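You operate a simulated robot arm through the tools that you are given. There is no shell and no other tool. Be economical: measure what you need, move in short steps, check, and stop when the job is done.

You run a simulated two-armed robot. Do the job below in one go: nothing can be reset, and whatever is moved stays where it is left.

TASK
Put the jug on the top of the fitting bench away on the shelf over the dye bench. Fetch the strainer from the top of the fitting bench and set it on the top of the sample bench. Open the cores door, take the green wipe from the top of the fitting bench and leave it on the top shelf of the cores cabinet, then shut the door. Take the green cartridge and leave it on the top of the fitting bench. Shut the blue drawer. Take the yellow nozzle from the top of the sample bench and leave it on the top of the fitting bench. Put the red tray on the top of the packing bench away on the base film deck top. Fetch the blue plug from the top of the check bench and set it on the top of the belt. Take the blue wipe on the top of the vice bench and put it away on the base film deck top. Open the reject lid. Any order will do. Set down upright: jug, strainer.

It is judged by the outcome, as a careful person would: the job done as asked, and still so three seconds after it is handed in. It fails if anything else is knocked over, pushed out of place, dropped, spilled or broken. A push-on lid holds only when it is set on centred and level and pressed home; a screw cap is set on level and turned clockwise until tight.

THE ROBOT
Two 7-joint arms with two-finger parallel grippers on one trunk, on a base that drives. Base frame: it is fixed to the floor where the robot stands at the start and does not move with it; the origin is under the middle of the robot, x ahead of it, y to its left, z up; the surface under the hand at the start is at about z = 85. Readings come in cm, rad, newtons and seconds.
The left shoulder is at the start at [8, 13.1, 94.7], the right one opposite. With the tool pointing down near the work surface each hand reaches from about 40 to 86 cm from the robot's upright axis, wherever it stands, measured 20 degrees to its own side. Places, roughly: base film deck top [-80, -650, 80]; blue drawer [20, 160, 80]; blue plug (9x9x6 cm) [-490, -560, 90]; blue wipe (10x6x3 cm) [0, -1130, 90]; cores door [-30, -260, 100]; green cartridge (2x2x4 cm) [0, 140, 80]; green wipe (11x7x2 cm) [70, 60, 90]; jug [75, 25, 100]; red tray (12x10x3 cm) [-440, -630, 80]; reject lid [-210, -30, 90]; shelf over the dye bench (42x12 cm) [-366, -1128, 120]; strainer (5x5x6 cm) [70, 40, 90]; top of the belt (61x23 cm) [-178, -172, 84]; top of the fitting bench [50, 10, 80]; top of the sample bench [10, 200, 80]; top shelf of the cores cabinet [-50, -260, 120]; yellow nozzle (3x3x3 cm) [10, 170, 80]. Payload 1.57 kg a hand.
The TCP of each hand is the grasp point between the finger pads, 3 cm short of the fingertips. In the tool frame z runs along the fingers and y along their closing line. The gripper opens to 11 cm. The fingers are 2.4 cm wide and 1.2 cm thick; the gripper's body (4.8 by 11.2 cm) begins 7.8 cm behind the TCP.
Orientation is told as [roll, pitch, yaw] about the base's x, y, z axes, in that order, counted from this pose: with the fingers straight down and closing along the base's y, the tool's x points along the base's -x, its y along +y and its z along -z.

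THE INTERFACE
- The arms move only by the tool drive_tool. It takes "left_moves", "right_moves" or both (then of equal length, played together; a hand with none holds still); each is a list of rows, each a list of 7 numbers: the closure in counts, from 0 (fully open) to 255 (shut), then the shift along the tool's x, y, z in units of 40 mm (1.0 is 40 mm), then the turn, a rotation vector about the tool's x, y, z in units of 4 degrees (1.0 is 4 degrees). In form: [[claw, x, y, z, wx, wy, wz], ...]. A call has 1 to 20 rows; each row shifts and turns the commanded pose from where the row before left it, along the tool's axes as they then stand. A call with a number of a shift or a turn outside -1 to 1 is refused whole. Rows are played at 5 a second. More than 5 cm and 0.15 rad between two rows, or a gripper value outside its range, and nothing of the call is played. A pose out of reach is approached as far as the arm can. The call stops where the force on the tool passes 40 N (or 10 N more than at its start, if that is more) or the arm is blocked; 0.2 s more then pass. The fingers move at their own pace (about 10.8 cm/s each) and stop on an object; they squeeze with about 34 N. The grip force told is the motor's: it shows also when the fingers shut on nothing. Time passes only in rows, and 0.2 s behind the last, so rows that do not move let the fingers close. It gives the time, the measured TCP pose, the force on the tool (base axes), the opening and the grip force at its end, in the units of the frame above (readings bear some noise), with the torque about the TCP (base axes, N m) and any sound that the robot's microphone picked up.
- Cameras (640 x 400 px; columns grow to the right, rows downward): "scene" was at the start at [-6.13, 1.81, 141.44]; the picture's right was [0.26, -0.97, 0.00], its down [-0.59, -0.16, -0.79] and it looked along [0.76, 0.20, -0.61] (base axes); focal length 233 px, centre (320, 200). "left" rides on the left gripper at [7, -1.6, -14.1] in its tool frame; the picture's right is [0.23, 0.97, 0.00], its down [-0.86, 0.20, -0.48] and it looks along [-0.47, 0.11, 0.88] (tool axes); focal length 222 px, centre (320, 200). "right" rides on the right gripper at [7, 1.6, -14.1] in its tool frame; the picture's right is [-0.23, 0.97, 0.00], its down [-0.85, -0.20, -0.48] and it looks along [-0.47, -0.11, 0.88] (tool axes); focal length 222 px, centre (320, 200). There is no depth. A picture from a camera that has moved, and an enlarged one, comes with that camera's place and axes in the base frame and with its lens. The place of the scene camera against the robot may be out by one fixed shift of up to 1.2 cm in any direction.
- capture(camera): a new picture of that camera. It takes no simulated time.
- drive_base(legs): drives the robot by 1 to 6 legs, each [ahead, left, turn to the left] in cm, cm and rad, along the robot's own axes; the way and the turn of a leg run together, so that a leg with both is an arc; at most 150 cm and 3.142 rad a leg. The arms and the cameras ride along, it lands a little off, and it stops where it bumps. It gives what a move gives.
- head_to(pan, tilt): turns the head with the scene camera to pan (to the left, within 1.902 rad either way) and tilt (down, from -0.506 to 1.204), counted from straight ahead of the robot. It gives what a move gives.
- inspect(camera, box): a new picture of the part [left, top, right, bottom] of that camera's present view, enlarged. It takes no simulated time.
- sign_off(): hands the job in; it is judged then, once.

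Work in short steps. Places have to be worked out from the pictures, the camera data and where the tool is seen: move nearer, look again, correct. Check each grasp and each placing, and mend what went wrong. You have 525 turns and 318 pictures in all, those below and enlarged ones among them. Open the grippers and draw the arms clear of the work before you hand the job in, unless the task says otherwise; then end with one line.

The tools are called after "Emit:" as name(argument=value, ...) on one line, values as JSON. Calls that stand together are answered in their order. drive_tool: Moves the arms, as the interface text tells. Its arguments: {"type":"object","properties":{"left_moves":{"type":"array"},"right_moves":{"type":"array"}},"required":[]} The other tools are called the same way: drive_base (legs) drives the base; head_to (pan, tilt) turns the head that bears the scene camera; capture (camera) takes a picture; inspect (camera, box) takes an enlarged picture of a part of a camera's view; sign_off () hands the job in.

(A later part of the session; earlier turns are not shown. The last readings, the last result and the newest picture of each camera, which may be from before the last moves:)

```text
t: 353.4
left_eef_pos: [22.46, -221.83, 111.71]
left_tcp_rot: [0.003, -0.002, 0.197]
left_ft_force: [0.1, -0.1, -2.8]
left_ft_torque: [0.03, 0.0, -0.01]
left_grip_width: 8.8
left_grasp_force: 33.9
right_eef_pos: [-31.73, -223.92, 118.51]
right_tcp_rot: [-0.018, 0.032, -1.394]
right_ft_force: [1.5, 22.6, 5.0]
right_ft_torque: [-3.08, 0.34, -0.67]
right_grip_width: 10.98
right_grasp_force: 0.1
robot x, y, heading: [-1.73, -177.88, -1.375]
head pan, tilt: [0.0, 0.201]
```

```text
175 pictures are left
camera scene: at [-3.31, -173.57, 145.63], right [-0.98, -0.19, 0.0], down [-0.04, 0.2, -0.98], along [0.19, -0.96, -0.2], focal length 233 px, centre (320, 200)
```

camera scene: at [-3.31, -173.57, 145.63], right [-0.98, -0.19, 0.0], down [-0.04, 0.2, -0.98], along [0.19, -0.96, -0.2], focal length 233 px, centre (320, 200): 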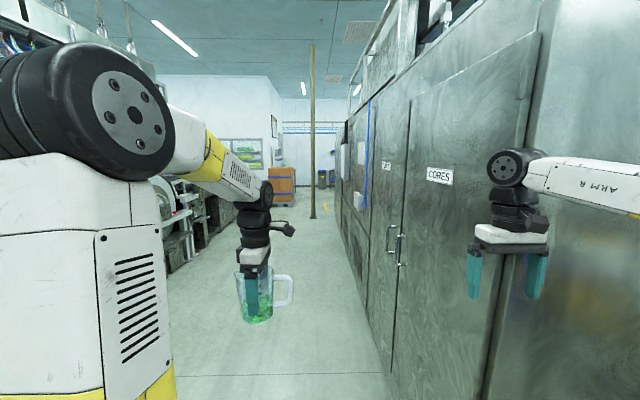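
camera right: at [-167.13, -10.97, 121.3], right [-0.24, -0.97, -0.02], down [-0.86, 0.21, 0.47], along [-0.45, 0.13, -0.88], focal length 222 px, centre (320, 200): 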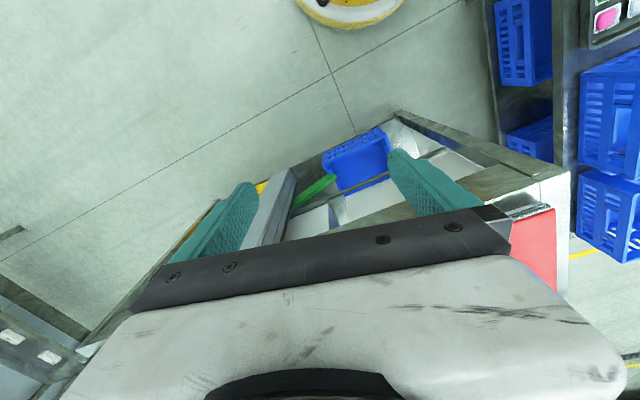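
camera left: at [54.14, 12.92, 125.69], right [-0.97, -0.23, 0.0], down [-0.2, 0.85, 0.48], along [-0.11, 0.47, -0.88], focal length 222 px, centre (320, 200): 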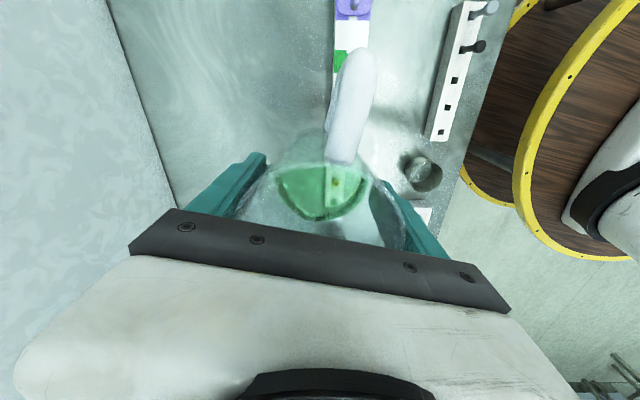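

The right hand touched the cabinet's side; nothing was disturbed, the jug is fine. I back off, tuck the right hand in, and shift left before going on.

Emit:
drive_base(legs=[[-10, 0, 0]])

Emit:
drive_tool(right_moves=[[0, 0, 0.9, 0, 0, 0, 0], [0, 0, 0.9, 0, 0, 0, 0], [0, 0, 0.9, 0, 0, 0, 0], [0, 0, 0.9, 0, 0, 0, 0], [0, 0, 0.9, 0, 0, 0, 0], [0, 0.5, 0.6, 0, 0, 0, 0]])

Emit:
drive_base(legs=[[0, 28, 0], [110, 0, 0]])

Emit:
capture(camera="scene")

```text
t: 354.5
left_eef_pos: [20.56, -212.15, 111.52]
left_tcp_rot: [0.005, -0.002, 0.198]
left_ft_force: [1.1, 0.1, -2.5]
left_ft_torque: [-0.01, 0.01, 0.03]
left_grip_width: 8.76
left_grasp_force: 34.7
right_eef_pos: [-33.77, -214.4, 118.55]
right_tcp_rot: [-0.017, 0.034, -1.392]
right_ft_force: [0.3, -0.4, 0.7]
right_ft_torque: [0.0, -0.01, 0.0]
right_grip_width: 10.97
right_grasp_force: 0.1
robot x, y, heading: [-3.64, -167.35, -1.375]
head pan, tilt: [0.0, 0.201]
```

```text
t: 355.9
left_eef_pos: [20.55, -212.16, 111.65]
left_tcp_rot: [0.006, -0.001, 0.197]
left_ft_force: [-0.1, -0.3, -2.5]
left_ft_torque: [-0.01, 0.03, 0.02]
left_grip_width: 8.79
left_grasp_force: 34.3
right_eef_pos: [-13.91, -208.68, 118.08]
right_tcp_rot: [-0.018, 0.033, -1.392]
right_ft_force: [1.3, 0.6, 0.3]
right_ft_torque: [0.01, 0.04, 0.0]
right_grip_width: 11.01
right_grasp_force: 0.1
robot x, y, heading: [-3.81, -168.34, -1.376]
head pan, tilt: [0.0, 0.201]
```

```text
t: 363.1
left_eef_pos: [69.38, -314.29, 111.61]
left_tcp_rot: [0.005, -0.002, 0.202]
left_ft_force: [0.7, -0.3, -1.6]
left_ft_torque: [0.01, 0.03, 0.0]
left_grip_width: 8.77
left_grasp_force: 34.0
right_eef_pos: [34.84, -311.05, 118.16]
right_tcp_rot: [-0.016, 0.032, -1.39]
right_ft_force: [-1.4, -0.1, 0.0]
right_ft_torque: [-0.01, -0.02, -0.03]
right_grip_width: 10.99
right_grasp_force: 0.1
robot x, y, heading: [44.5, -270.3, -1.369]
head pan, tilt: [0.0, 0.201]
```

```text
174 pictures are left
camera scene: at [43.41, -266.24, 145.64], right [-0.98, -0.2, 0.0], down [-0.04, 0.2, -0.98], along [0.19, -0.96, -0.2], focal length 233 px, centre (320, 200)
```

scene: 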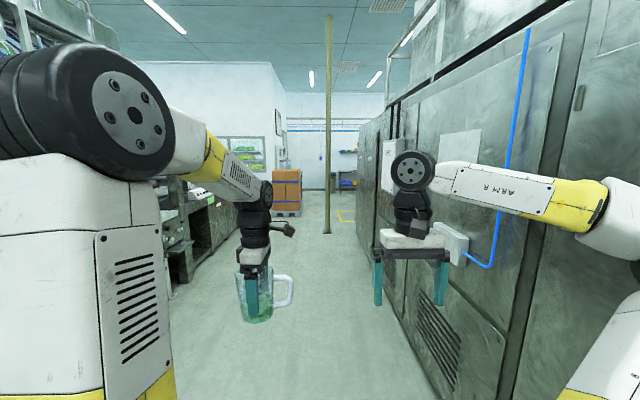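

Emit:
drive_base(legs=[[120, 0, 0], [120, 0, 0]])

Emit:
head_to(pan=-0.3, tilt=0.2)

Emit:
capture(camera="scene")

```text
t: 374.8
left_eef_pos: [114.91, -550.23, 111.51]
left_tcp_rot: [0.008, -0.002, 0.186]
left_ft_force: [-0.3, -0.4, -2.4]
left_ft_torque: [-0.02, 0.01, 0.0]
left_grip_width: 8.78
left_grasp_force: 34.2
right_eef_pos: [80.41, -546.31, 118.16]
right_tcp_rot: [-0.018, 0.034, -1.402]
right_ft_force: [-0.9, -0.1, -0.7]
right_ft_torque: [0.0, 0.02, -0.01]
right_grip_width: 10.97
right_grasp_force: 0.0
robot x, y, heading: [90.7, -505.71, -1.384]
head pan, tilt: [0.0, 0.201]
```

```text
t: 375.6
left_eef_pos: [114.82, -550.23, 111.6]
left_tcp_rot: [0.004, -0.002, 0.188]
left_ft_force: [-0.4, -0.1, -1.8]
left_ft_torque: [0.0, 0.02, 0.02]
left_grip_width: 8.78
left_grasp_force: 33.5
right_eef_pos: [80.5, -546.37, 118.18]
right_tcp_rot: [-0.018, 0.034, -1.404]
right_ft_force: [0.3, 0.2, -0.5]
right_ft_torque: [0.0, 0.0, -0.03]
right_grip_width: 10.99
right_grasp_force: 0.1
robot x, y, heading: [90.61, -505.89, -1.387]
head pan, tilt: [-0.3, 0.201]
```

```text
173 pictures are left
camera scene: at [86.81, -501.77, 145.64], right [-0.99, 0.11, 0.0], down [0.02, 0.2, -0.98], along [-0.11, -0.97, -0.2], focal length 233 px, centre (320, 200)
```

scene: 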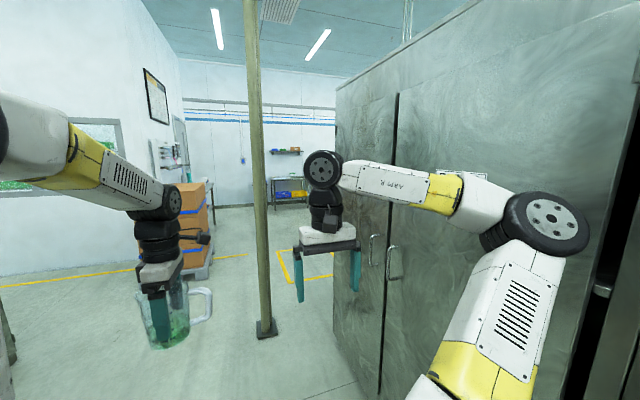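

There's a pole at [110, -669]; I pass it on the left side.

Emit:
drive_base(legs=[[70, 39, 0], [75, 0, 0]])

Emit:
head_to(pan=-0.6, tilt=0.25)

Emit:
capture(camera="scene")

```text
t: 383.1
left_eef_pos: [179.56, -679.14, 111.61]
left_tcp_rot: [0.005, -0.002, 0.187]
left_ft_force: [0.3, -1.0, -1.6]
left_ft_torque: [-0.03, 0.01, 0.0]
left_grip_width: 8.77
left_grasp_force: 33.6
right_eef_pos: [144.8, -675.47, 118.31]
right_tcp_rot: [-0.025, 0.032, -1.413]
right_ft_force: [0.1, -0.3, -0.3]
right_ft_torque: [0.03, -0.01, 0.02]
right_grip_width: 11.0
right_grasp_force: 0.1
robot x, y, heading: [155.66, -635.15, -1.38]
head pan, tilt: [-0.3, 0.201]
stopped in leg 2: the robot was blocked; the commanded pose is now the measured one
```

```text
t: 383.9
left_eef_pos: [179.62, -679.14, 111.61]
left_tcp_rot: [0.004, 0.0, 0.19]
left_ft_force: [0.9, 0.2, -1.1]
left_ft_torque: [0.05, 0.01, 0.04]
left_grip_width: 8.77
left_grasp_force: 33.9
right_eef_pos: [144.87, -675.53, 118.26]
right_tcp_rot: [-0.023, 0.032, -1.409]
right_ft_force: [0.5, -0.1, -0.6]
right_ft_torque: [0.02, 0.03, 0.03]
right_grip_width: 10.99
right_grasp_force: 0.1
robot x, y, heading: [155.72, -635.26, -1.38]
head pan, tilt: [-0.6, 0.25]
```

```text
172 pictures are left
camera scene: at [148.78, -630.04, 145.18], right [-0.92, 0.4, 0.0], down [0.1, 0.22, -0.97], along [-0.39, -0.89, -0.24], focal length 233 px, centre (320, 200)
```

scene: 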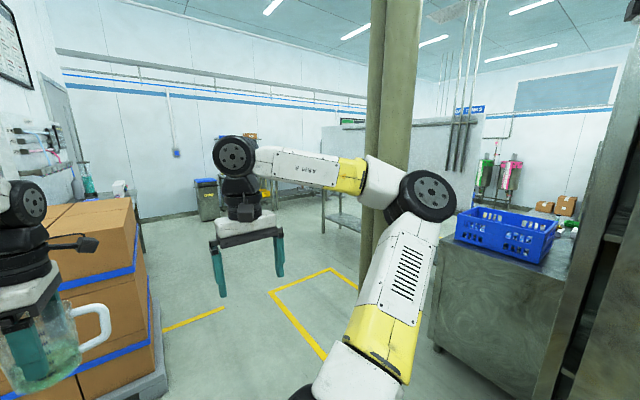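

The right elbow brushed the pole. I shift left and pass it.

Emit:
drive_base(legs=[[0, 18, 0], [75, 0, 0]])

Emit:
capture(camera="scene")

```text
t: 389.1
left_eef_pos: [211.92, -749.79, 111.53]
left_tcp_rot: [0.004, -0.002, 0.193]
left_ft_force: [0.7, 0.2, -2.4]
left_ft_torque: [0.0, 0.0, -0.02]
left_grip_width: 8.78
left_grasp_force: 33.7
right_eef_pos: [177.04, -746.27, 118.17]
right_tcp_rot: [-0.02, 0.035, -1.409]
right_ft_force: [-0.1, 1.0, 0.4]
right_ft_torque: [0.01, 0.01, 0.03]
right_grip_width: 10.96
right_grasp_force: 0.1
robot x, y, heading: [187.65, -705.8, -1.379]
head pan, tilt: [-0.6, 0.25]
```

```text
171 pictures are left
camera scene: at [180.75, -700.91, 145.19], right [-0.92, 0.4, 0.0], down [0.1, 0.23, -0.97], along [-0.38, -0.89, -0.25], focal length 233 px, centre (320, 200)
```

scene: 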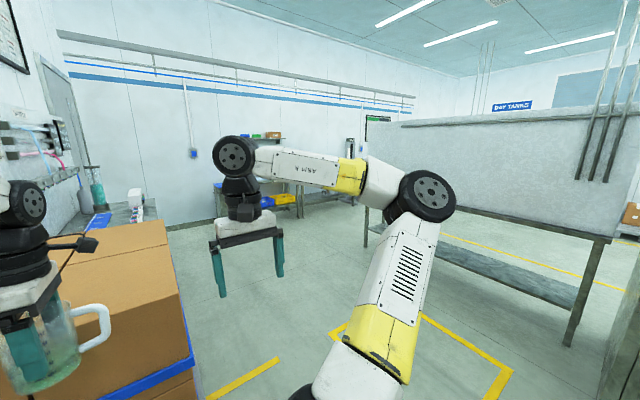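

Emit:
drive_base(legs=[[-15, 0, 0], [0, 0, -0.7]])

Emit:
head_to(pan=0.1, tilt=0.25)

Emit:
capture(camera="scene")

```text
t: 392.4
left_eef_pos: [174.91, -740.32, 111.5]
left_tcp_rot: [0.004, -0.001, -0.506]
left_ft_force: [-0.7, -0.1, -2.4]
left_ft_torque: [0.01, 0.02, 0.0]
left_grip_width: 8.77
left_grasp_force: 34.3
right_eef_pos: [150.56, -715.35, 118.2]
right_tcp_rot: [-0.021, 0.035, -2.105]
right_ft_force: [-0.4, 0.3, 1.0]
right_ft_torque: [0.0, -0.02, 0.0]
right_grip_width: 11.0
right_grasp_force: 0.1
robot x, y, heading: [184.9, -691.07, -2.074]
head pan, tilt: [-0.6, 0.25]
```

```text
t: 393.4
left_eef_pos: [174.93, -740.34, 111.56]
left_tcp_rot: [0.004, -0.003, -0.504]
left_ft_force: [0.0, 0.1, -2.1]
left_ft_torque: [-0.03, 0.0, 0.03]
left_grip_width: 8.79
left_grasp_force: 33.4
right_eef_pos: [150.49, -715.29, 118.09]
right_tcp_rot: [-0.022, 0.036, -2.104]
right_ft_force: [-0.7, 0.3, -0.2]
right_ft_torque: [0.02, -0.01, 0.0]
right_grip_width: 11.0
right_grasp_force: 0.1
robot x, y, heading: [185.19, -690.77, -2.077]
head pan, tilt: [0.099, 0.25]
```

```text
170 pictures are left
camera scene: at [187.32, -687.71, 145.19], right [-0.92, 0.4, 0.0], down [0.1, 0.23, -0.97], along [-0.38, -0.89, -0.25], focal length 233 px, centre (320, 200)
```

scene: 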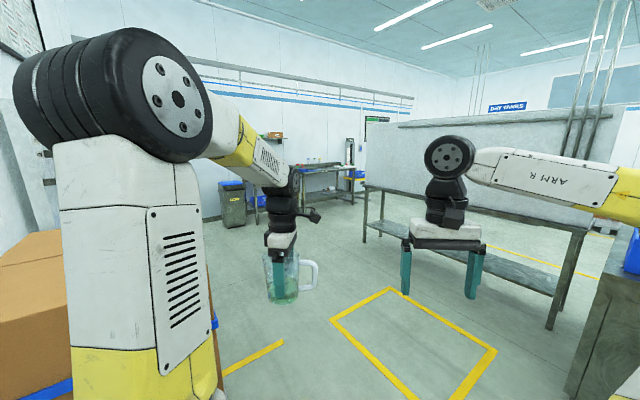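

The way south is open, with the vice bench ahead at about [0, -1135]. I turn slightly and drive on.

Emit:
drive_base(legs=[[0, 0, 0.16], [110, 0, 0], [110, 0, 0], [95, 0, 0]])

Emit:
capture(camera="scene")

```text
t: 409.5
left_eef_pos: [72.1, -1036.44, 111.5]
left_tcp_rot: [0.007, 0.0, -0.369]
left_ft_force: [0.3, -0.8, -1.8]
left_ft_torque: [0.0, 0.0, 0.02]
left_grip_width: 8.76
left_grasp_force: 34.3
right_eef_pos: [44.6, -1014.94, 118.18]
right_tcp_rot: [-0.021, 0.035, -1.971]
right_ft_force: [-0.3, -0.3, -0.4]
right_ft_torque: [-0.04, -0.01, -0.01]
right_grip_width: 10.98
right_grasp_force: 0.1
robot x, y, heading: [74.89, -986.13, -1.94]
head pan, tilt: [0.099, 0.25]
```

```text
169 pictures are left
camera scene: at [77.2, -982.43, 145.19], right [-0.96, 0.27, 0.0], down [0.07, 0.24, -0.97], along [-0.26, -0.93, -0.25], focal length 233 px, centre (320, 200)
```

scene: 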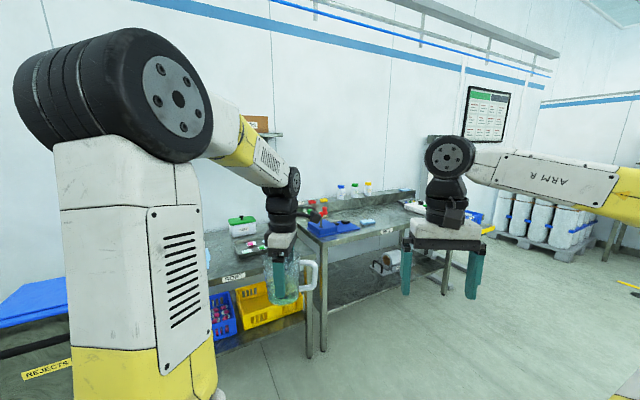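

The vice bench is right ahead. First the jug goes to the dye bench: I move a bit closer to the wall and turn west.

Emit:
drive_base(legs=[[52, 0, 0], [0, 0, -1.2]])

Emit:
head_to(pan=0.1, tilt=0.3)

Emit:
capture(camera="scene")

```text
t: 415.5
left_eef_pos: [8.5, -1049.98, 111.58]
left_tcp_rot: [0.008, -0.003, -1.565]
left_ft_force: [-0.1, 0.0, -2.2]
left_ft_torque: [0.02, 0.02, 0.01]
left_grip_width: 8.79
left_grasp_force: 34.0
right_eef_pos: [18.38, -1016.46, 118.27]
right_tcp_rot: [-0.02, 0.034, 3.116]
right_ft_force: [-0.5, 0.6, 0.3]
right_ft_torque: [0.05, 0.03, -0.02]
right_grip_width: 11.02
right_grasp_force: 0.0
robot x, y, heading: [56.17, -1034.22, -3.139]
head pan, tilt: [0.099, 0.25]
```

```text
t: 416.1
left_eef_pos: [8.37, -1049.92, 111.45]
left_tcp_rot: [0.007, -0.002, -1.568]
left_ft_force: [-0.6, -0.6, -2.8]
left_ft_torque: [0.04, 0.01, 0.01]
left_grip_width: 8.77
left_grasp_force: 33.7
right_eef_pos: [18.31, -1016.4, 118.17]
right_tcp_rot: [-0.022, 0.037, 3.117]
right_ft_force: [-1.1, 0.2, -0.2]
right_ft_torque: [0.01, -0.03, 0.01]
right_grip_width: 10.98
right_grasp_force: 0.1
robot x, y, heading: [56.27, -1034.29, -3.137]
head pan, tilt: [0.099, 0.3]
```

```text
168 pictures are left
camera scene: at [60.48, -1035.79, 144.71], right [-0.1, 0.99, 0.0], down [0.29, 0.03, -0.96], along [-0.95, -0.1, -0.3], focal length 233 px, centre (320, 200)
```

scene: 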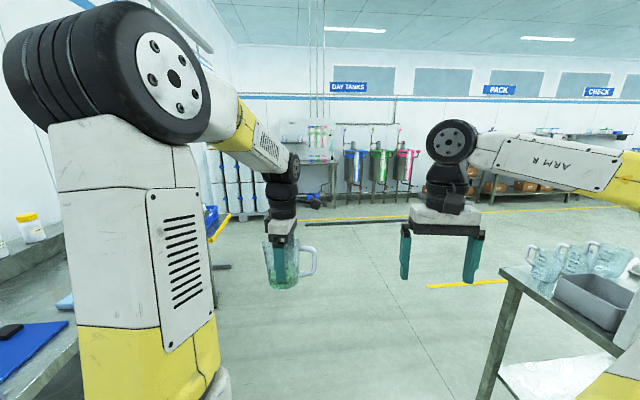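

Emit:
drive_base(legs=[[120, 5, 0], [120, 0, 0]])

Emit:
head_to(pan=0.5, tilt=0.25)

Emit:
capture(camera="scene")

```text
t: 427.9
left_eef_pos: [-231.15, -1059.75, 111.56]
left_tcp_rot: [0.007, -0.003, -1.542]
left_ft_force: [0.4, -1.6, -1.3]
left_ft_torque: [0.01, 0.02, -0.02]
left_grip_width: 8.79
left_grasp_force: 33.9
right_eef_pos: [-221.91, -1026.17, 118.13]
right_tcp_rot: [-0.022, 0.035, 3.14]
right_ft_force: [0.2, 0.2, -0.3]
right_ft_torque: [0.0, -0.01, -0.02]
right_grip_width: 10.99
right_grasp_force: 0.0
robot x, y, heading: [-183.4, -1043.34, -3.116]
head pan, tilt: [0.099, 0.3]
```

```text
t: 428.8
left_eef_pos: [-231.21, -1059.84, 111.54]
left_tcp_rot: [0.006, -0.003, -1.544]
left_ft_force: [-0.7, -0.8, -2.4]
left_ft_torque: [-0.01, 0.0, -0.03]
left_grip_width: 8.79
left_grasp_force: 34.2
right_eef_pos: [-221.9, -1026.16, 118.17]
right_tcp_rot: [-0.021, 0.035, 3.14]
right_ft_force: [-0.1, 0.2, 0.4]
right_ft_torque: [-0.01, -0.02, 0.05]
right_grip_width: 11.0
right_grasp_force: 0.1
robot x, y, heading: [-183.36, -1043.31, -3.117]
head pan, tilt: [0.499, 0.25]
```

```text
167 pictures are left
camera scene: at [-178.16, -1047.98, 145.18], right [-0.5, 0.87, 0.0], down [0.21, 0.12, -0.97], along [-0.84, -0.49, -0.25], focal length 233 px, centre (320, 200)
```

scene: 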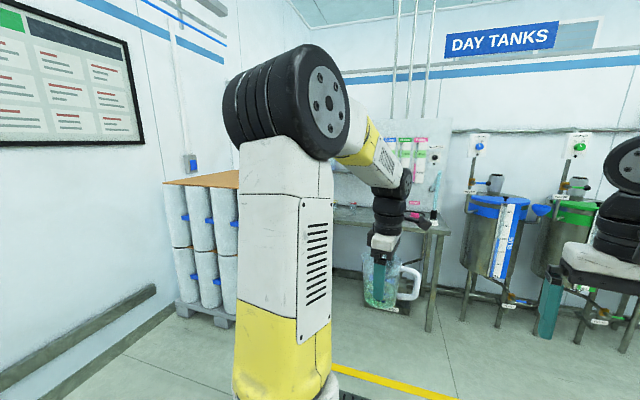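

The dye bench is on the west wall ahead. I move over in front of it and look for its shelf.

Emit:
drive_base(legs=[[45, 50, -0.02]])

Emit:
head_to(pan=-0.1, tilt=0.25)

Emit:
capture(camera="scene")

```text
t: 432.5
left_eef_pos: [-275.3, -1109.17, 111.58]
left_tcp_rot: [0.008, 0.0, -1.564]
left_ft_force: [-0.2, 0.8, -3.0]
left_ft_torque: [-0.01, -0.02, 0.0]
left_grip_width: 8.81
left_grasp_force: 33.9
right_eef_pos: [-265.35, -1075.77, 118.17]
right_tcp_rot: [-0.02, 0.035, 3.118]
right_ft_force: [-0.1, -0.7, 0.1]
right_ft_torque: [0.04, 0.04, -0.01]
right_grip_width: 11.02
right_grasp_force: 0.0
robot x, y, heading: [-227.34, -1093.89, -3.141]
head pan, tilt: [0.499, 0.25]
```

```text
t: 433.5
left_eef_pos: [-275.33, -1109.12, 111.58]
left_tcp_rot: [0.005, -0.001, -1.564]
left_ft_force: [0.3, -0.7, -2.2]
left_ft_torque: [0.0, 0.01, -0.02]
left_grip_width: 8.76
left_grasp_force: 33.8
right_eef_pos: [-265.36, -1075.73, 118.08]
right_tcp_rot: [-0.021, 0.035, 3.118]
right_ft_force: [0.6, 0.2, -0.7]
right_ft_torque: [0.03, 0.0, -0.01]
right_grip_width: 10.99
right_grasp_force: 0.0
robot x, y, heading: [-227.45, -1093.86, -3.138]
head pan, tilt: [-0.099, 0.25]
```

```text
166 pictures are left
camera scene: at [-223.29, -1093.18, 145.19], right [0.09, 1.0, 0.0], down [0.25, -0.02, -0.97], along [-0.96, 0.09, -0.25], focal length 233 px, centre (320, 200)
```

scene: 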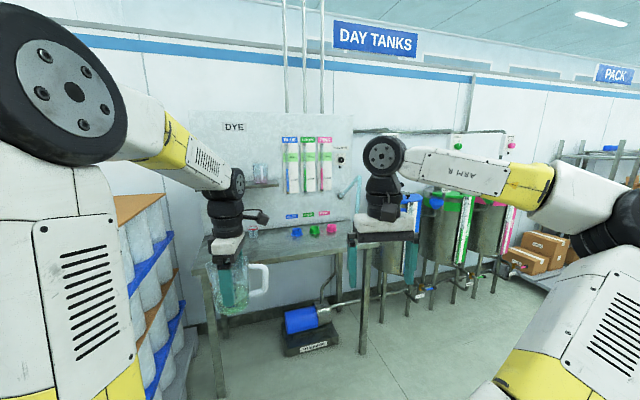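

The bench and wall are turned by about 0.22 rad. I square up, approach a bit, and turn the jug so its handle faces me and the fingers are parallel to the wall.

Emit:
drive_tool(left_moves=[[255, 0, 0, 0, 0, 0, 1], [255, 0, 0, 0, 0, 0, 1], [255, 0, 0, 0, 0, 0, 1], [255, 0, 0, 0, 0, 0, 1], [255, 0, 0, 0, 0, 0, 1], [255, 0, 0, 0, 0, 0, 1], [255, 0, 0, 0, 0, 0, 1], [255, 0, 0, 0, 0, 0, 1], [255, 0, 0, 0, 0, 0, 1], [255, 0, 0, 0, 0, 0, 1], [255, 0, 0, 0, 0, 0, 1], [255, 0, 0, 0, 0, 0, 1], [255, 0, 0, 0, 0, 0, 1], [255, 0, 0, 0, 0, 0, 1], [255, 0, 0, 0, 0, 0, 1], [255, 0, 0, 0, 0, 0, 1], [255, 0, 0, 0, 0, 0, 1], [255, 0, 0, 0, 0, 0, 1], [255, 0, 0, 0, 0, 0, 1], [255, 0, 0, 0, 0, 0, 1]])

Emit:
drive_tool(left_moves=[[255, 0, 0, -0.5, 0, 0, 1], [255, 0, 0, -0.5, 0, 0, 1], [255, 0, 0, -0.5, 0, 0, 0.5], [255, 0, 0, -0.5, 0, 0, 0], [255, 0, 0, -0.5, 0, 0, 0], [255, 0, 0, -0.5, 0, 0, 0], [255, 0, 0, -0.5, 0, 0, 0], [255, 0, 0, -0.5, 0, 0, 0]])

Emit:
drive_base(legs=[[0, 0, 0.22], [44, -5, 0]])

Emit:
capture(camera="scene")

Emit:
capture(camera="left")

```text
t: 437.7
left_eef_pos: [-275.34, -1109.1, 111.62]
left_tcp_rot: [0.004, 0.006, -2.963]
left_ft_force: [0.5, -0.6, -2.0]
left_ft_torque: [0.02, 0.0, -0.01]
left_grip_width: 8.75
left_grasp_force: 34.5
right_eef_pos: [-265.39, -1075.7, 118.11]
right_tcp_rot: [-0.02, 0.036, 3.118]
right_ft_force: [0.8, 0.3, 0.2]
right_ft_torque: [0.02, 0.03, 0.02]
right_grip_width: 11.03
right_grasp_force: 0.0
robot x, y, heading: [-227.5, -1093.8, -3.137]
head pan, tilt: [-0.099, 0.25]
```

```text
t: 439.5
left_eef_pos: [-275.5, -1109.16, 127.52]
left_tcp_rot: [0.003, 0.007, -3.136]
left_ft_force: [0.0, -0.5, -3.4]
left_ft_torque: [-0.06, -0.01, 0.02]
left_grip_width: 8.75
left_grasp_force: 34.4
right_eef_pos: [-265.5, -1075.65, 118.14]
right_tcp_rot: [-0.022, 0.036, 3.117]
right_ft_force: [-0.9, -0.5, -0.4]
right_ft_torque: [0.02, 0.03, -0.01]
right_grip_width: 11.0
right_grasp_force: 0.0
robot x, y, heading: [-227.37, -1093.64, -3.136]
head pan, tilt: [-0.099, 0.25]
```

```text
t: 443.0
left_eef_pos: [-315.14, -1124.26, 127.57]
left_tcp_rot: [0.004, 0.006, -2.915]
left_ft_force: [0.7, 0.2, -1.6]
left_ft_torque: [0.0, -0.03, -0.02]
left_grip_width: 8.78
left_grasp_force: 33.9
right_eef_pos: [-312.63, -1089.4, 118.21]
right_tcp_rot: [-0.02, 0.035, -2.946]
right_ft_force: [-0.4, 0.1, 0.6]
right_ft_torque: [-0.02, -0.01, 0.0]
right_grip_width: 10.99
right_grasp_force: 0.1
robot x, y, heading: [-271.69, -1098.83, -2.92]
head pan, tilt: [-0.099, 0.25]
```

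```text
165 pictures are left
camera scene: at [-267.86, -1097.13, 145.18], right [-0.12, 0.99, 0.0], down [0.25, 0.03, -0.97], along [-0.96, -0.12, -0.25], focal length 233 px, centre (320, 200)
```

scene: 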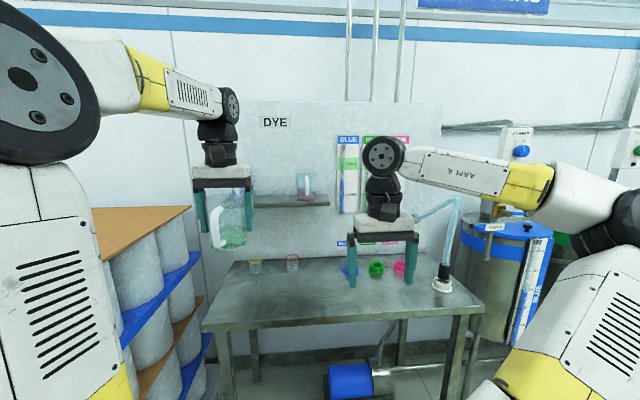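

```text
164 pictures are left
camera left: at [-308.84, -1121.29, 141.73], right [0.44, -0.9, 0.0], down [-0.79, -0.39, 0.47], along [-0.42, -0.21, -0.88], focal length 222 px, centre (320, 200)
```

left: 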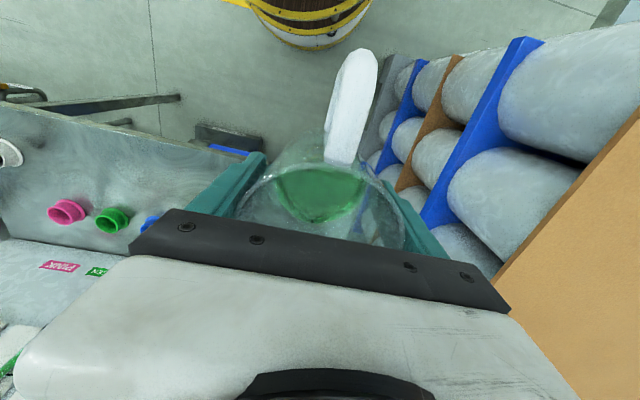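

The shelf top is at about z≈119, its free part left of the mug. Target for the jug is about [-364, -1136]. I raise it, pull the right hand back, and drive 28 cm closer.

Emit:
drive_tool(left_moves=[[255, 0, 0, -0.4, 0, 0, 0], [255, 0, 0, -0.5, 0, 0, 0], [255, 0, 0, 0, 0, 0, 0]], right_moves=[[0, 0.6, 0, 0, 0, 0, 0], [0, 0.6, 0, 0, 0, 0, 0], [0, 0.6, 0, 0, 0, 0, 0]])

Emit:
drive_base(legs=[[28, 0, 0]])

Emit:
head_to(pan=0.3, tilt=0.3)

Emit:
capture(camera="scene")

Emit:
capture(camera="left")

```text
t: 443.8
left_eef_pos: [-315.32, -1124.29, 131.12]
left_tcp_rot: [0.001, 0.006, -2.917]
left_ft_force: [-0.9, -1.3, -1.9]
left_ft_torque: [0.03, 0.0, 0.01]
left_grip_width: 8.77
left_grasp_force: 34.2
right_eef_pos: [-305.53, -1087.92, 118.34]
right_tcp_rot: [-0.02, 0.034, -2.946]
right_ft_force: [-0.4, 0.5, 0.3]
right_ft_torque: [0.05, -0.01, 0.02]
right_grip_width: 11.0
right_grasp_force: 0.0
robot x, y, heading: [-271.52, -1099.03, -2.921]
head pan, tilt: [-0.099, 0.25]
```

```text
t: 445.7
left_eef_pos: [-342.95, -1130.62, 131.06]
left_tcp_rot: [0.001, 0.008, -2.916]
left_ft_force: [0.7, 0.3, -2.5]
left_ft_torque: [0.0, 0.03, -0.04]
left_grip_width: 8.77
left_grasp_force: 33.7
right_eef_pos: [-333.28, -1094.24, 118.44]
right_tcp_rot: [-0.021, 0.037, -2.945]
right_ft_force: [-0.4, -0.3, 0.3]
right_ft_torque: [0.02, 0.02, 0.0]
right_grip_width: 10.98
right_grasp_force: 0.0
robot x, y, heading: [-299.17, -1104.98, -2.915]
head pan, tilt: [-0.099, 0.25]
```

```text
t: 446.6
left_eef_pos: [-342.87, -1130.62, 131.09]
left_tcp_rot: [0.001, 0.007, -2.916]
left_ft_force: [0.0, 1.4, -2.6]
left_ft_torque: [0.01, 0.0, 0.01]
left_grip_width: 8.78
left_grasp_force: 34.4
right_eef_pos: [-333.27, -1094.2, 118.5]
right_tcp_rot: [-0.021, 0.034, -2.944]
right_ft_force: [-0.5, -0.8, -0.5]
right_ft_torque: [0.01, -0.02, -0.01]
right_grip_width: 11.0
right_grasp_force: 0.0
robot x, y, heading: [-299.74, -1105.11, -2.921]
head pan, tilt: [0.3, 0.3]
```

```text
163 pictures are left
camera scene: at [-294.3, -1106.92, 144.71], right [-0.5, 0.87, 0.0], down [0.26, 0.15, -0.96], along [-0.83, -0.48, -0.3], focal length 233 px, centre (320, 200)
```

scene: 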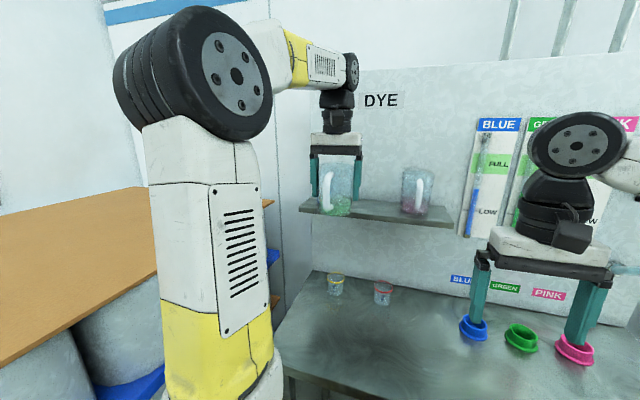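

```text
162 pictures are left
camera left: at [-336.5, -1127.61, 145.31], right [0.44, -0.9, 0.0], down [-0.79, -0.39, 0.47], along [-0.42, -0.21, -0.88], focal length 222 px, centre (320, 200)
```

left: 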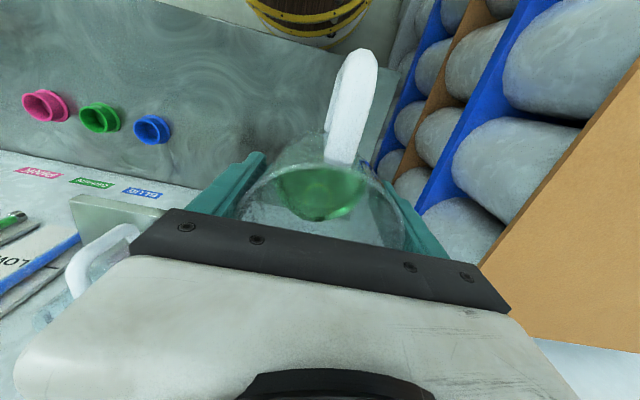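

The shelf's front edge runs from [-364,-1106] to [-353,-1149]; I reach in to about [-362.7, -1136.4], left of the other jug.

Emit:
drive_tool(left_moves=[[255, -0.3, 0.03, 0, 0, 0, 0], [255, -0.5, 0.03, 0, 0, 0, 0], [255, -0.5, 0.03, 0, 0, 0, 0], [255, -0.5, 0.03, 0, 0, 0, 0], [255, -0.5, 0.03, 0, 0, 0, 0], [255, -0.5, 0.03, 0, 0, 0, 0], [255, -0.5, 0.03, 0, 0, 0, 0], [255, -0.5, 0.03, 0, 0, 0, 0], [255, -0.5, 0.03, 0, 0, 0, 0], [255, -0.5, 0.03, 0, 0, 0, 0], [255, -0.35, 0, 0, 0, 0, 0]])

Emit:
capture(camera="scene")

Emit:
capture(camera="left")

```text
t: 449.0
left_eef_pos: [-360.5, -1135.78, 130.51]
left_tcp_rot: [0.002, 0.002, -2.917]
left_ft_force: [-0.2, 0.1, -2.2]
left_ft_torque: [-0.05, 0.01, -0.02]
left_grip_width: 8.78
left_grasp_force: 33.9
left hand out of reach, approached as far as the arm can: row 10, 11
right_eef_pos: [-333.16, -1094.28, 118.44]
right_tcp_rot: [-0.021, 0.037, -2.945]
right_ft_force: [0.1, -0.7, -0.1]
right_ft_torque: [0.03, 0.01, 0.02]
right_grip_width: 11.0
right_grasp_force: 0.0
robot x, y, heading: [-299.18, -1105.18, -2.92]
head pan, tilt: [0.3, 0.3]
```

```text
161 pictures are left
camera scene: at [-294.3, -1106.93, 144.71], right [-0.5, 0.87, 0.0], down [0.26, 0.15, -0.96], along [-0.83, -0.48, -0.3], focal length 233 px, centre (320, 200)
```

scene: 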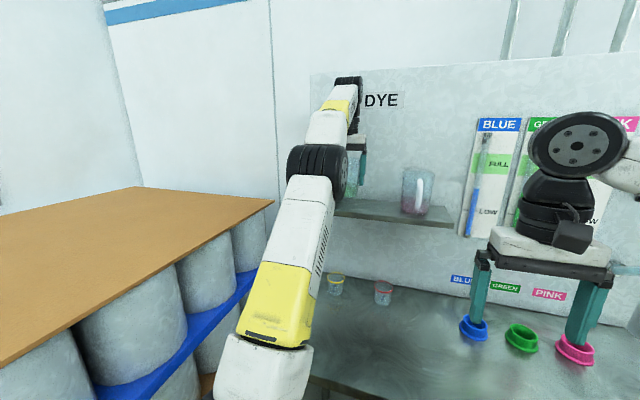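

```text
160 pictures are left
camera left: at [-354.08, -1132.79, 144.59], right [0.44, -0.9, 0.0], down [-0.79, -0.38, 0.48], along [-0.43, -0.21, -0.88], focal length 222 px, centre (320, 200)
```

left: 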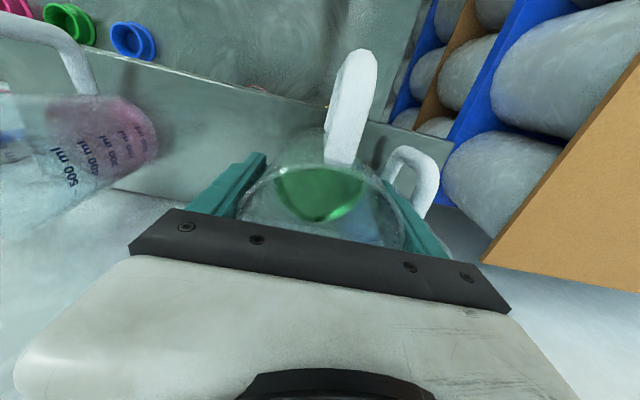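

The hand camera shows a third jug's handle just to the left (about [-357, -1143]). I shift right, to the middle of the gap between the two jugs, and look again.

Emit:
drive_tool(left_moves=[[255, 0.1, -0.4, 0, 0, 0, 0], [255, 0, -0.5, 0, 0, 0, 0], [255, 0, -0.4, 0, 0, 0, 0]])

Emit:
capture(camera="left")

Emit:
head_to(pan=0.55, tilt=0.3)

Emit:
capture(camera="scene")

```text
t: 449.8
left_eef_pos: [-361.21, -1130.66, 130.39]
left_tcp_rot: [0.002, 0.006, -2.915]
left_ft_force: [-0.6, -0.4, -2.8]
left_ft_torque: [0.02, 0.01, -0.01]
left_grip_width: 8.77
left_grasp_force: 34.3
right_eef_pos: [-333.19, -1094.3, 118.39]
right_tcp_rot: [-0.021, 0.036, -2.946]
right_ft_force: [0.6, 0.1, 0.4]
right_ft_torque: [0.0, 0.02, 0.01]
right_grip_width: 11.01
right_grasp_force: 0.0
robot x, y, heading: [-299.25, -1105.03, -2.916]
head pan, tilt: [0.3, 0.3]
```

```text
159 pictures are left
camera left: at [-354.87, -1127.7, 144.6], right [0.44, -0.9, 0.0], down [-0.79, -0.39, 0.47], along [-0.42, -0.21, -0.88], focal length 222 px, centre (320, 200)
```

left: 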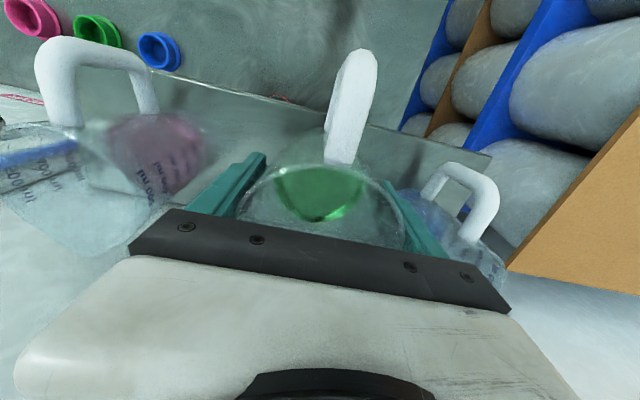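

```text
t: 450.6
left_eef_pos: [-361.2, -1130.62, 130.39]
left_tcp_rot: [0.002, 0.007, -2.917]
left_ft_force: [0.9, 0.0, -1.9]
left_ft_torque: [-0.02, 0.04, -0.02]
left_grip_width: 8.81
left_grasp_force: 34.6
right_eef_pos: [-333.17, -1094.24, 118.37]
right_tcp_rot: [-0.022, 0.035, -2.945]
right_ft_force: [-0.1, -0.1, -0.4]
right_ft_torque: [0.0, -0.01, 0.03]
right_grip_width: 10.99
right_grasp_force: 0.1
robot x, y, heading: [-299.22, -1104.85, -2.915]
head pan, tilt: [0.55, 0.3]
```

```text
158 pictures are left
camera scene: at [-292.9, -1108.78, 144.71], right [-0.7, 0.72, 0.0], down [0.21, 0.21, -0.96], along [-0.68, -0.67, -0.3], focal length 233 px, centre (320, 200)
```

scene: 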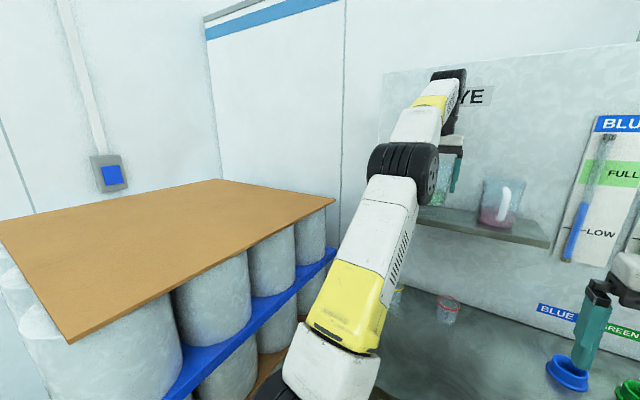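

The gap is clear now: jugs at s≈-13 and +17 cm along the shelf, mine at about +2.5. I move the base 3 cm closer for depth.

Emit:
drive_base(legs=[[3, 0, 0]])

Emit:
drive_tool(left_moves=[[255, 0, 0, 0.3, 0, 0, 0], [255, 0, 0, 0.3, 0, 0, 0], [255, 0, 0, 0.2, 0, 0, 0]])

Emit:
capture(camera="left")

```text
t: 451.4
left_eef_pos: [-364.15, -1131.36, 130.48]
left_tcp_rot: [0.003, 0.007, -2.916]
left_ft_force: [0.3, -0.5, -1.6]
left_ft_torque: [0.03, -0.01, -0.01]
left_grip_width: 8.77
left_grasp_force: 34.2
right_eef_pos: [-336.13, -1094.93, 118.41]
right_tcp_rot: [-0.02, 0.036, -2.945]
right_ft_force: [-0.1, -0.6, -1.4]
right_ft_torque: [0.01, 0.02, 0.04]
right_grip_width: 11.02
right_grasp_force: 0.1
robot x, y, heading: [-302.27, -1105.67, -2.92]
head pan, tilt: [0.55, 0.3]
```

```text
t: 452.2
left_eef_pos: [-364.07, -1131.3, 127.28]
left_tcp_rot: [0.001, 0.006, -2.917]
left_ft_force: [0.5, 0.3, -3.2]
left_ft_torque: [-0.03, 0.0, 0.03]
left_grip_width: 8.78
left_grasp_force: 33.8
right_eef_pos: [-336.26, -1094.95, 118.4]
right_tcp_rot: [-0.021, 0.035, -2.944]
right_ft_force: [0.0, 0.6, 0.7]
right_ft_torque: [0.0, 0.0, 0.0]
right_grip_width: 11.0
right_grasp_force: 0.2
robot x, y, heading: [-302.38, -1105.91, -2.917]
head pan, tilt: [0.55, 0.3]
```

```text
157 pictures are left
camera left: at [-357.78, -1128.33, 141.43], right [0.44, -0.9, 0.0], down [-0.79, -0.39, 0.47], along [-0.42, -0.21, -0.88], focal length 222 px, centre (320, 200)
```

left: 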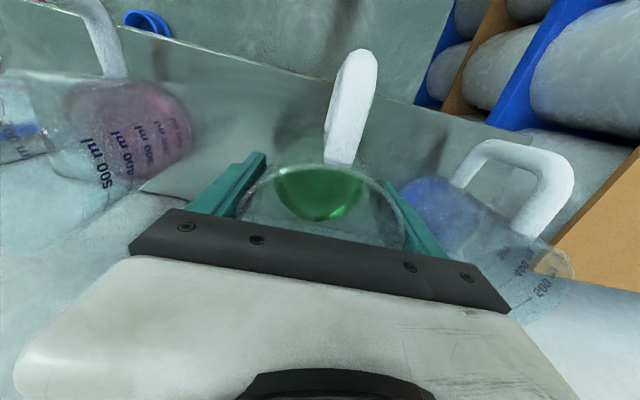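

Depth is centred on the shelf (6 cm behind its front edge). I lower in small steps to contact.

Emit:
drive_tool(left_moves=[[255, 0, 0, 0.15, 0, 0, 0], [255, 0, 0, 0.1, 0, 0, 0], [255, 0, 0, 0.1, 0, 0, 0]])

Emit:
drive_tool(left_moves=[[255, 0, 0, 0.06, 0, 0, 0], [255, 0, 0, 0.06, 0, 0, 0]])

Emit:
drive_tool(left_moves=[[255, 0, 0, 0.05, 0, 0, 0], [255, 0, 0, 0.05, 0, 0, 0]])

```text
t: 453.0
left_eef_pos: [-363.93, -1131.57, 126.2]
left_tcp_rot: [0.002, 0.0, -2.913]
left_ft_force: [0.0, -8.4, 29.8]
left_ft_torque: [0.26, -0.03, 0.04]
left_grip_width: 8.86
left_grasp_force: 34.3
right_eef_pos: [-335.95, -1094.95, 118.56]
right_tcp_rot: [-0.019, 0.033, -2.944]
right_ft_force: [-0.2, 0.3, 1.0]
right_ft_torque: [-0.03, 0.02, -0.03]
right_grip_width: 10.99
right_grasp_force: 0.1
robot x, y, heading: [-302.26, -1105.6, -2.919]
head pan, tilt: [0.55, 0.3]
```

```text
t: 453.6
left_eef_pos: [-364.03, -1131.35, 125.55]
left_tcp_rot: [0.002, 0.005, -2.914]
left_ft_force: [2.8, -9.3, 29.8]
left_ft_torque: [0.39, 0.01, -0.03]
left_grip_width: 8.82
left_grasp_force: 34.1
right_eef_pos: [-336.05, -1094.98, 118.52]
right_tcp_rot: [-0.022, 0.032, -2.944]
right_ft_force: [-0.1, 0.4, 0.2]
right_ft_torque: [-0.01, 0.03, 0.03]
right_grip_width: 10.98
right_grasp_force: 0.0
robot x, y, heading: [-301.92, -1105.79, -2.914]
head pan, tilt: [0.55, 0.3]
```

```text
t: 454.2
left_eef_pos: [-363.98, -1131.4, 125.15]
left_tcp_rot: [0.002, 0.006, -2.916]
left_ft_force: [4.3, -7.2, 28.6]
left_ft_torque: [0.21, 0.44, 0.04]
left_grip_width: 8.8
left_grasp_force: 34.2
right_eef_pos: [-336.04, -1094.92, 118.32]
right_tcp_rot: [-0.021, 0.033, -2.944]
right_ft_force: [0.4, 0.4, 1.0]
right_ft_torque: [0.02, -0.03, 0.01]
right_grip_width: 10.97
right_grasp_force: 0.1
robot x, y, heading: [-302.33, -1105.78, -2.922]
head pan, tilt: [0.55, 0.3]
```

Contact: the jug stands on the shelf. I ease off, open, and raise straight up.

Emit:
drive_tool(left_moves=[[255, 0, 0, -0.08, 0, 0, 0], [40, 0, 0, 0, 0, 0, 0], [0, 0, 0, 0, 0, 0, 0], [0, 0, 0, 0, 0, 0, 0]])

Emit:
capture(camera="left")

```text
t: 455.2
left_eef_pos: [-364.16, -1131.3, 125.32]
left_tcp_rot: [0.001, 0.007, -2.916]
left_ft_force: [-0.5, 0.0, 0.2]
left_ft_torque: [0.01, -0.03, 0.01]
left_grip_width: 10.99
left_grasp_force: 0.0
right_eef_pos: [-336.04, -1094.84, 118.51]
right_tcp_rot: [-0.021, 0.034, -2.944]
right_ft_force: [-0.3, 0.0, -0.3]
right_ft_torque: [-0.03, -0.03, 0.0]
right_grip_width: 11.0
right_grasp_force: 0.0
robot x, y, heading: [-302.26, -1105.57, -2.92]
head pan, tilt: [0.55, 0.3]
```

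```text
156 pictures are left
camera left: at [-357.73, -1128.34, 139.46], right [0.44, -0.9, 0.0], down [-0.79, -0.39, 0.47], along [-0.42, -0.21, -0.88], focal length 222 px, centre (320, 200)
```

left: 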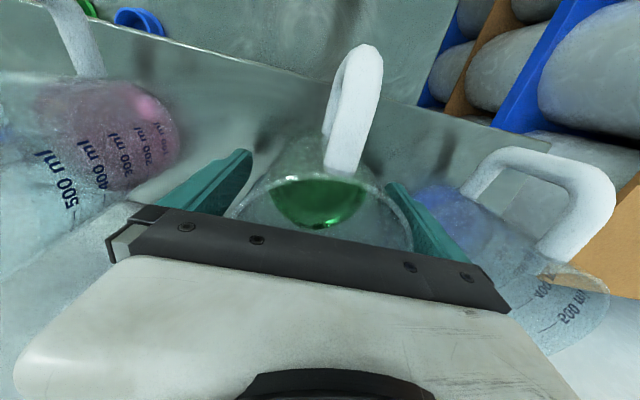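

Emit:
drive_tool(left_moves=[[0, 0, 0, -0.3, 0, 0, 0], [0, 0, 0, -0.4, 0, 0, 0], [0, 0, 0, -0.5, 0, 0, 0], [0, 0, 0, -0.6, 0, 0, 0], [0, 0, 0, -0.7, 0, 0, 0], [0, 0.5, 0, -0.7, 0, 0, 0], [0, 0.8, 0, 0, 0, 0, 0], [0, 0.9, 0, 0, 0, 0, 0], [0, 0.9, 0, 0, 0, 0, 0]])

Emit:
capture(camera="left")

```text
t: 457.2
left_eef_pos: [-351.88, -1128.47, 132.95]
left_tcp_rot: [0.0, 0.007, -2.917]
left_ft_force: [0.0, 0.9, 0.7]
left_ft_torque: [0.0, -0.05, 0.01]
left_grip_width: 10.99
left_grasp_force: 0.2
left hand out of reach, approached as far as the arm can: row 4, 5, 6
right_eef_pos: [-336.22, -1094.91, 118.42]
right_tcp_rot: [-0.022, 0.034, -2.947]
right_ft_force: [-0.5, 1.0, 0.1]
right_ft_torque: [0.02, -0.05, -0.01]
right_grip_width: 10.94
right_grasp_force: 0.1
robot x, y, heading: [-302.29, -1105.57, -2.921]
head pan, tilt: [0.55, 0.3]
```

```text
155 pictures are left
camera left: at [-345.52, -1125.53, 147.1], right [0.44, -0.9, 0.0], down [-0.79, -0.38, 0.47], along [-0.42, -0.21, -0.88], focal length 222 px, centre (320, 200)
```

left: 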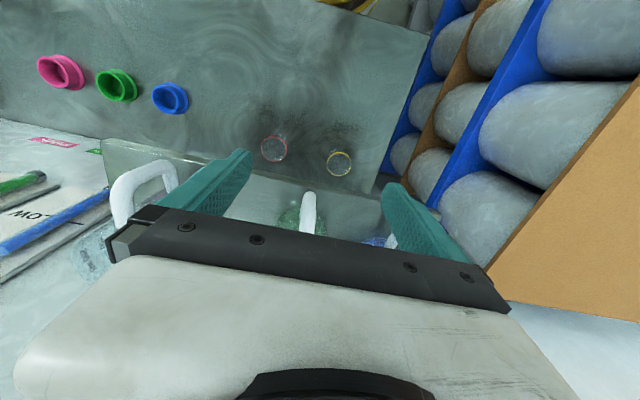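

Emit:
drive_base(legs=[[-30, 0, 0]])

Emit:
head_to(pan=0.1, tilt=0.25)

Emit:
inspect(camera="scene", box=[140, 100, 440, 300])

```text
t: 459.2
left_eef_pos: [-322.62, -1121.76, 132.98]
left_tcp_rot: [0.001, 0.009, -2.919]
left_ft_force: [0.6, -0.6, -0.2]
left_ft_torque: [0.01, 0.0, 0.02]
left_grip_width: 11.02
left_grasp_force: 0.1
right_eef_pos: [-306.85, -1088.19, 118.37]
right_tcp_rot: [-0.022, 0.034, -2.948]
right_ft_force: [-0.5, 0.2, -1.0]
right_ft_torque: [0.04, -0.03, 0.02]
right_grip_width: 10.96
right_grasp_force: 0.1
robot x, y, heading: [-273.09, -1099.09, -2.916]
head pan, tilt: [0.55, 0.3]
```

```text
t: 460.1
left_eef_pos: [-322.62, -1121.81, 133.06]
left_tcp_rot: [0.0, 0.006, -2.919]
left_ft_force: [-0.1, -0.4, -0.1]
left_ft_torque: [-0.01, 0.06, -0.03]
left_grip_width: 11.0
left_grasp_force: 0.1
right_eef_pos: [-306.73, -1088.27, 118.41]
right_tcp_rot: [-0.02, 0.035, -2.947]
right_ft_force: [-0.2, 0.2, -0.2]
right_ft_torque: [0.0, -0.02, 0.02]
right_grip_width: 11.0
right_grasp_force: 0.0
robot x, y, heading: [-273.03, -1098.94, -2.919]
head pan, tilt: [0.099, 0.25]
```

```text
2.00 times, centred on (290, 200) of scene
camera zoom: at [-268.75, -1099.28, 145.18], right [-0.32, 0.95, 0.0], down [0.23, 0.08, -0.97], along [-0.92, -0.31, -0.25], focal length 466 px, centre (380, 200)
```

zoom: 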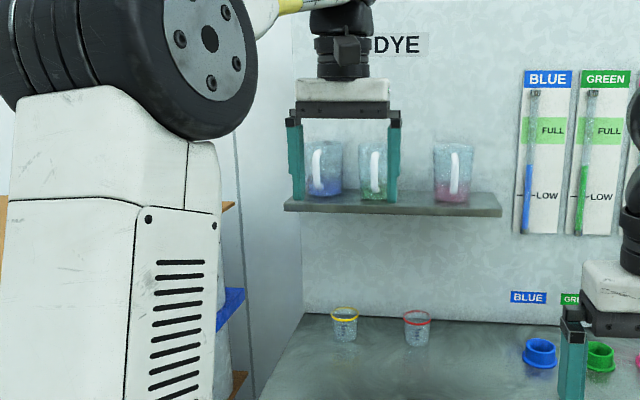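

The jug stands upright on the shelf. Next the blue wipe on the vice bench: I tuck the left hand, turn to face south and go back east.

Emit:
drive_base(legs=[[-25, -20, 0], [0, 0, 1.56]])

Emit:
head_to(pan=0.9, tilt=0.3)

Emit:
capture(camera="scene")

```text
t: 466.1
left_eef_pos: [-230.82, -1123.7, 132.93]
left_tcp_rot: [0.002, 0.008, -1.356]
left_ft_force: [0.1, -0.1, -0.2]
left_ft_torque: [0.02, 0.01, 0.02]
left_grip_width: 10.98
left_grasp_force: 0.0
right_eef_pos: [-264.29, -1107.62, 118.37]
right_tcp_rot: [-0.02, 0.035, -1.385]
right_ft_force: [0.0, -1.4, -0.2]
right_ft_torque: [-0.02, -0.01, -0.03]
right_grip_width: 11.0
right_grasp_force: 0.1
robot x, y, heading: [-253.09, -1074.27, -1.356]
head pan, tilt: [0.099, 0.25]
```

```text
t: 467.2
left_eef_pos: [-230.92, -1123.88, 132.98]
left_tcp_rot: [0.0, 0.008, -1.356]
left_ft_force: [-0.7, 0.3, -0.3]
left_ft_torque: [-0.01, 0.02, 0.02]
left_grip_width: 10.97
left_grasp_force: 0.1
right_eef_pos: [-264.35, -1107.61, 118.4]
right_tcp_rot: [-0.022, 0.035, -1.386]
right_ft_force: [-0.4, 0.1, -0.1]
right_ft_torque: [-0.01, 0.01, -0.01]
right_grip_width: 11.0
right_grasp_force: 0.0
robot x, y, heading: [-253.4, -1074.25, -1.356]
head pan, tilt: [0.901, 0.3]
```

```text
153 pictures are left
camera scene: at [-248.34, -1064.83, 144.71], right [-0.44, -0.9, 0.0], down [-0.27, 0.13, -0.96], along [0.86, -0.42, -0.3], focal length 233 px, centre (320, 200)
```

scene: 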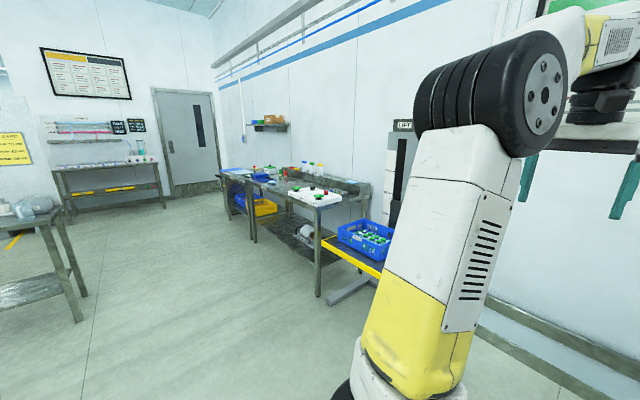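

Emit:
drive_base(legs=[[0, 120, 0], [15, 115, 0], [15, 0, 0]])

Emit:
head_to(pan=0.0, tilt=0.5)

Emit:
capture(camera="scene")

```text
t: 479.8
left_eef_pos: [4.59, -1105.27, 132.96]
left_tcp_rot: [0.001, 0.008, -1.37]
left_ft_force: [-0.6, 0.3, 0.1]
left_ft_torque: [-0.03, -0.01, 0.0]
left_grip_width: 11.0
left_grasp_force: 0.1
right_eef_pos: [-28.68, -1088.6, 118.41]
right_tcp_rot: [-0.019, 0.037, -1.4]
right_ft_force: [0.5, 0.2, 0.3]
right_ft_torque: [-0.04, 0.0, 0.01]
right_grip_width: 10.98
right_grasp_force: 0.1
robot x, y, heading: [-17.12, -1055.13, -1.372]
head pan, tilt: [0.901, 0.3]
```

```text
t: 481.0
left_eef_pos: [4.5, -1105.37, 133.0]
left_tcp_rot: [0.002, 0.006, -1.368]
left_ft_force: [0.0, -0.1, -0.4]
left_ft_torque: [-0.01, 0.0, -0.01]
left_grip_width: 11.01
left_grasp_force: 0.0
right_eef_pos: [-28.61, -1088.61, 118.42]
right_tcp_rot: [-0.02, 0.034, -1.4]
right_ft_force: [0.2, -0.3, -0.1]
right_ft_torque: [-0.01, 0.03, 0.01]
right_grip_width: 11.04
right_grasp_force: 0.1
robot x, y, heading: [-17.08, -1055.18, -1.374]
head pan, tilt: [0.0, 0.499]
```

```text
152 pictures are left
camera scene: at [-18.55, -1050.76, 142.87], right [-0.98, -0.2, 0.0], down [-0.1, 0.47, -0.88], along [0.17, -0.86, -0.48], focal length 233 px, centre (320, 200)
```

scene: 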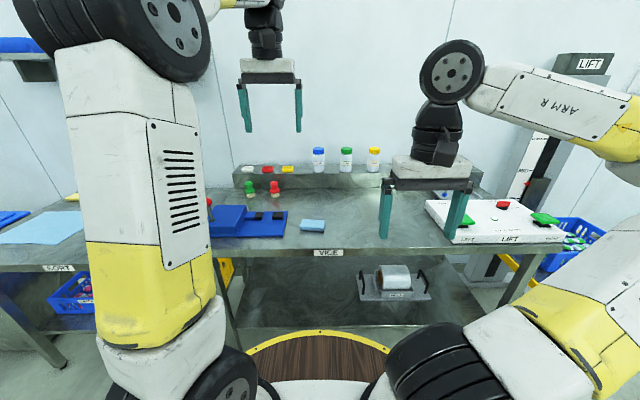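

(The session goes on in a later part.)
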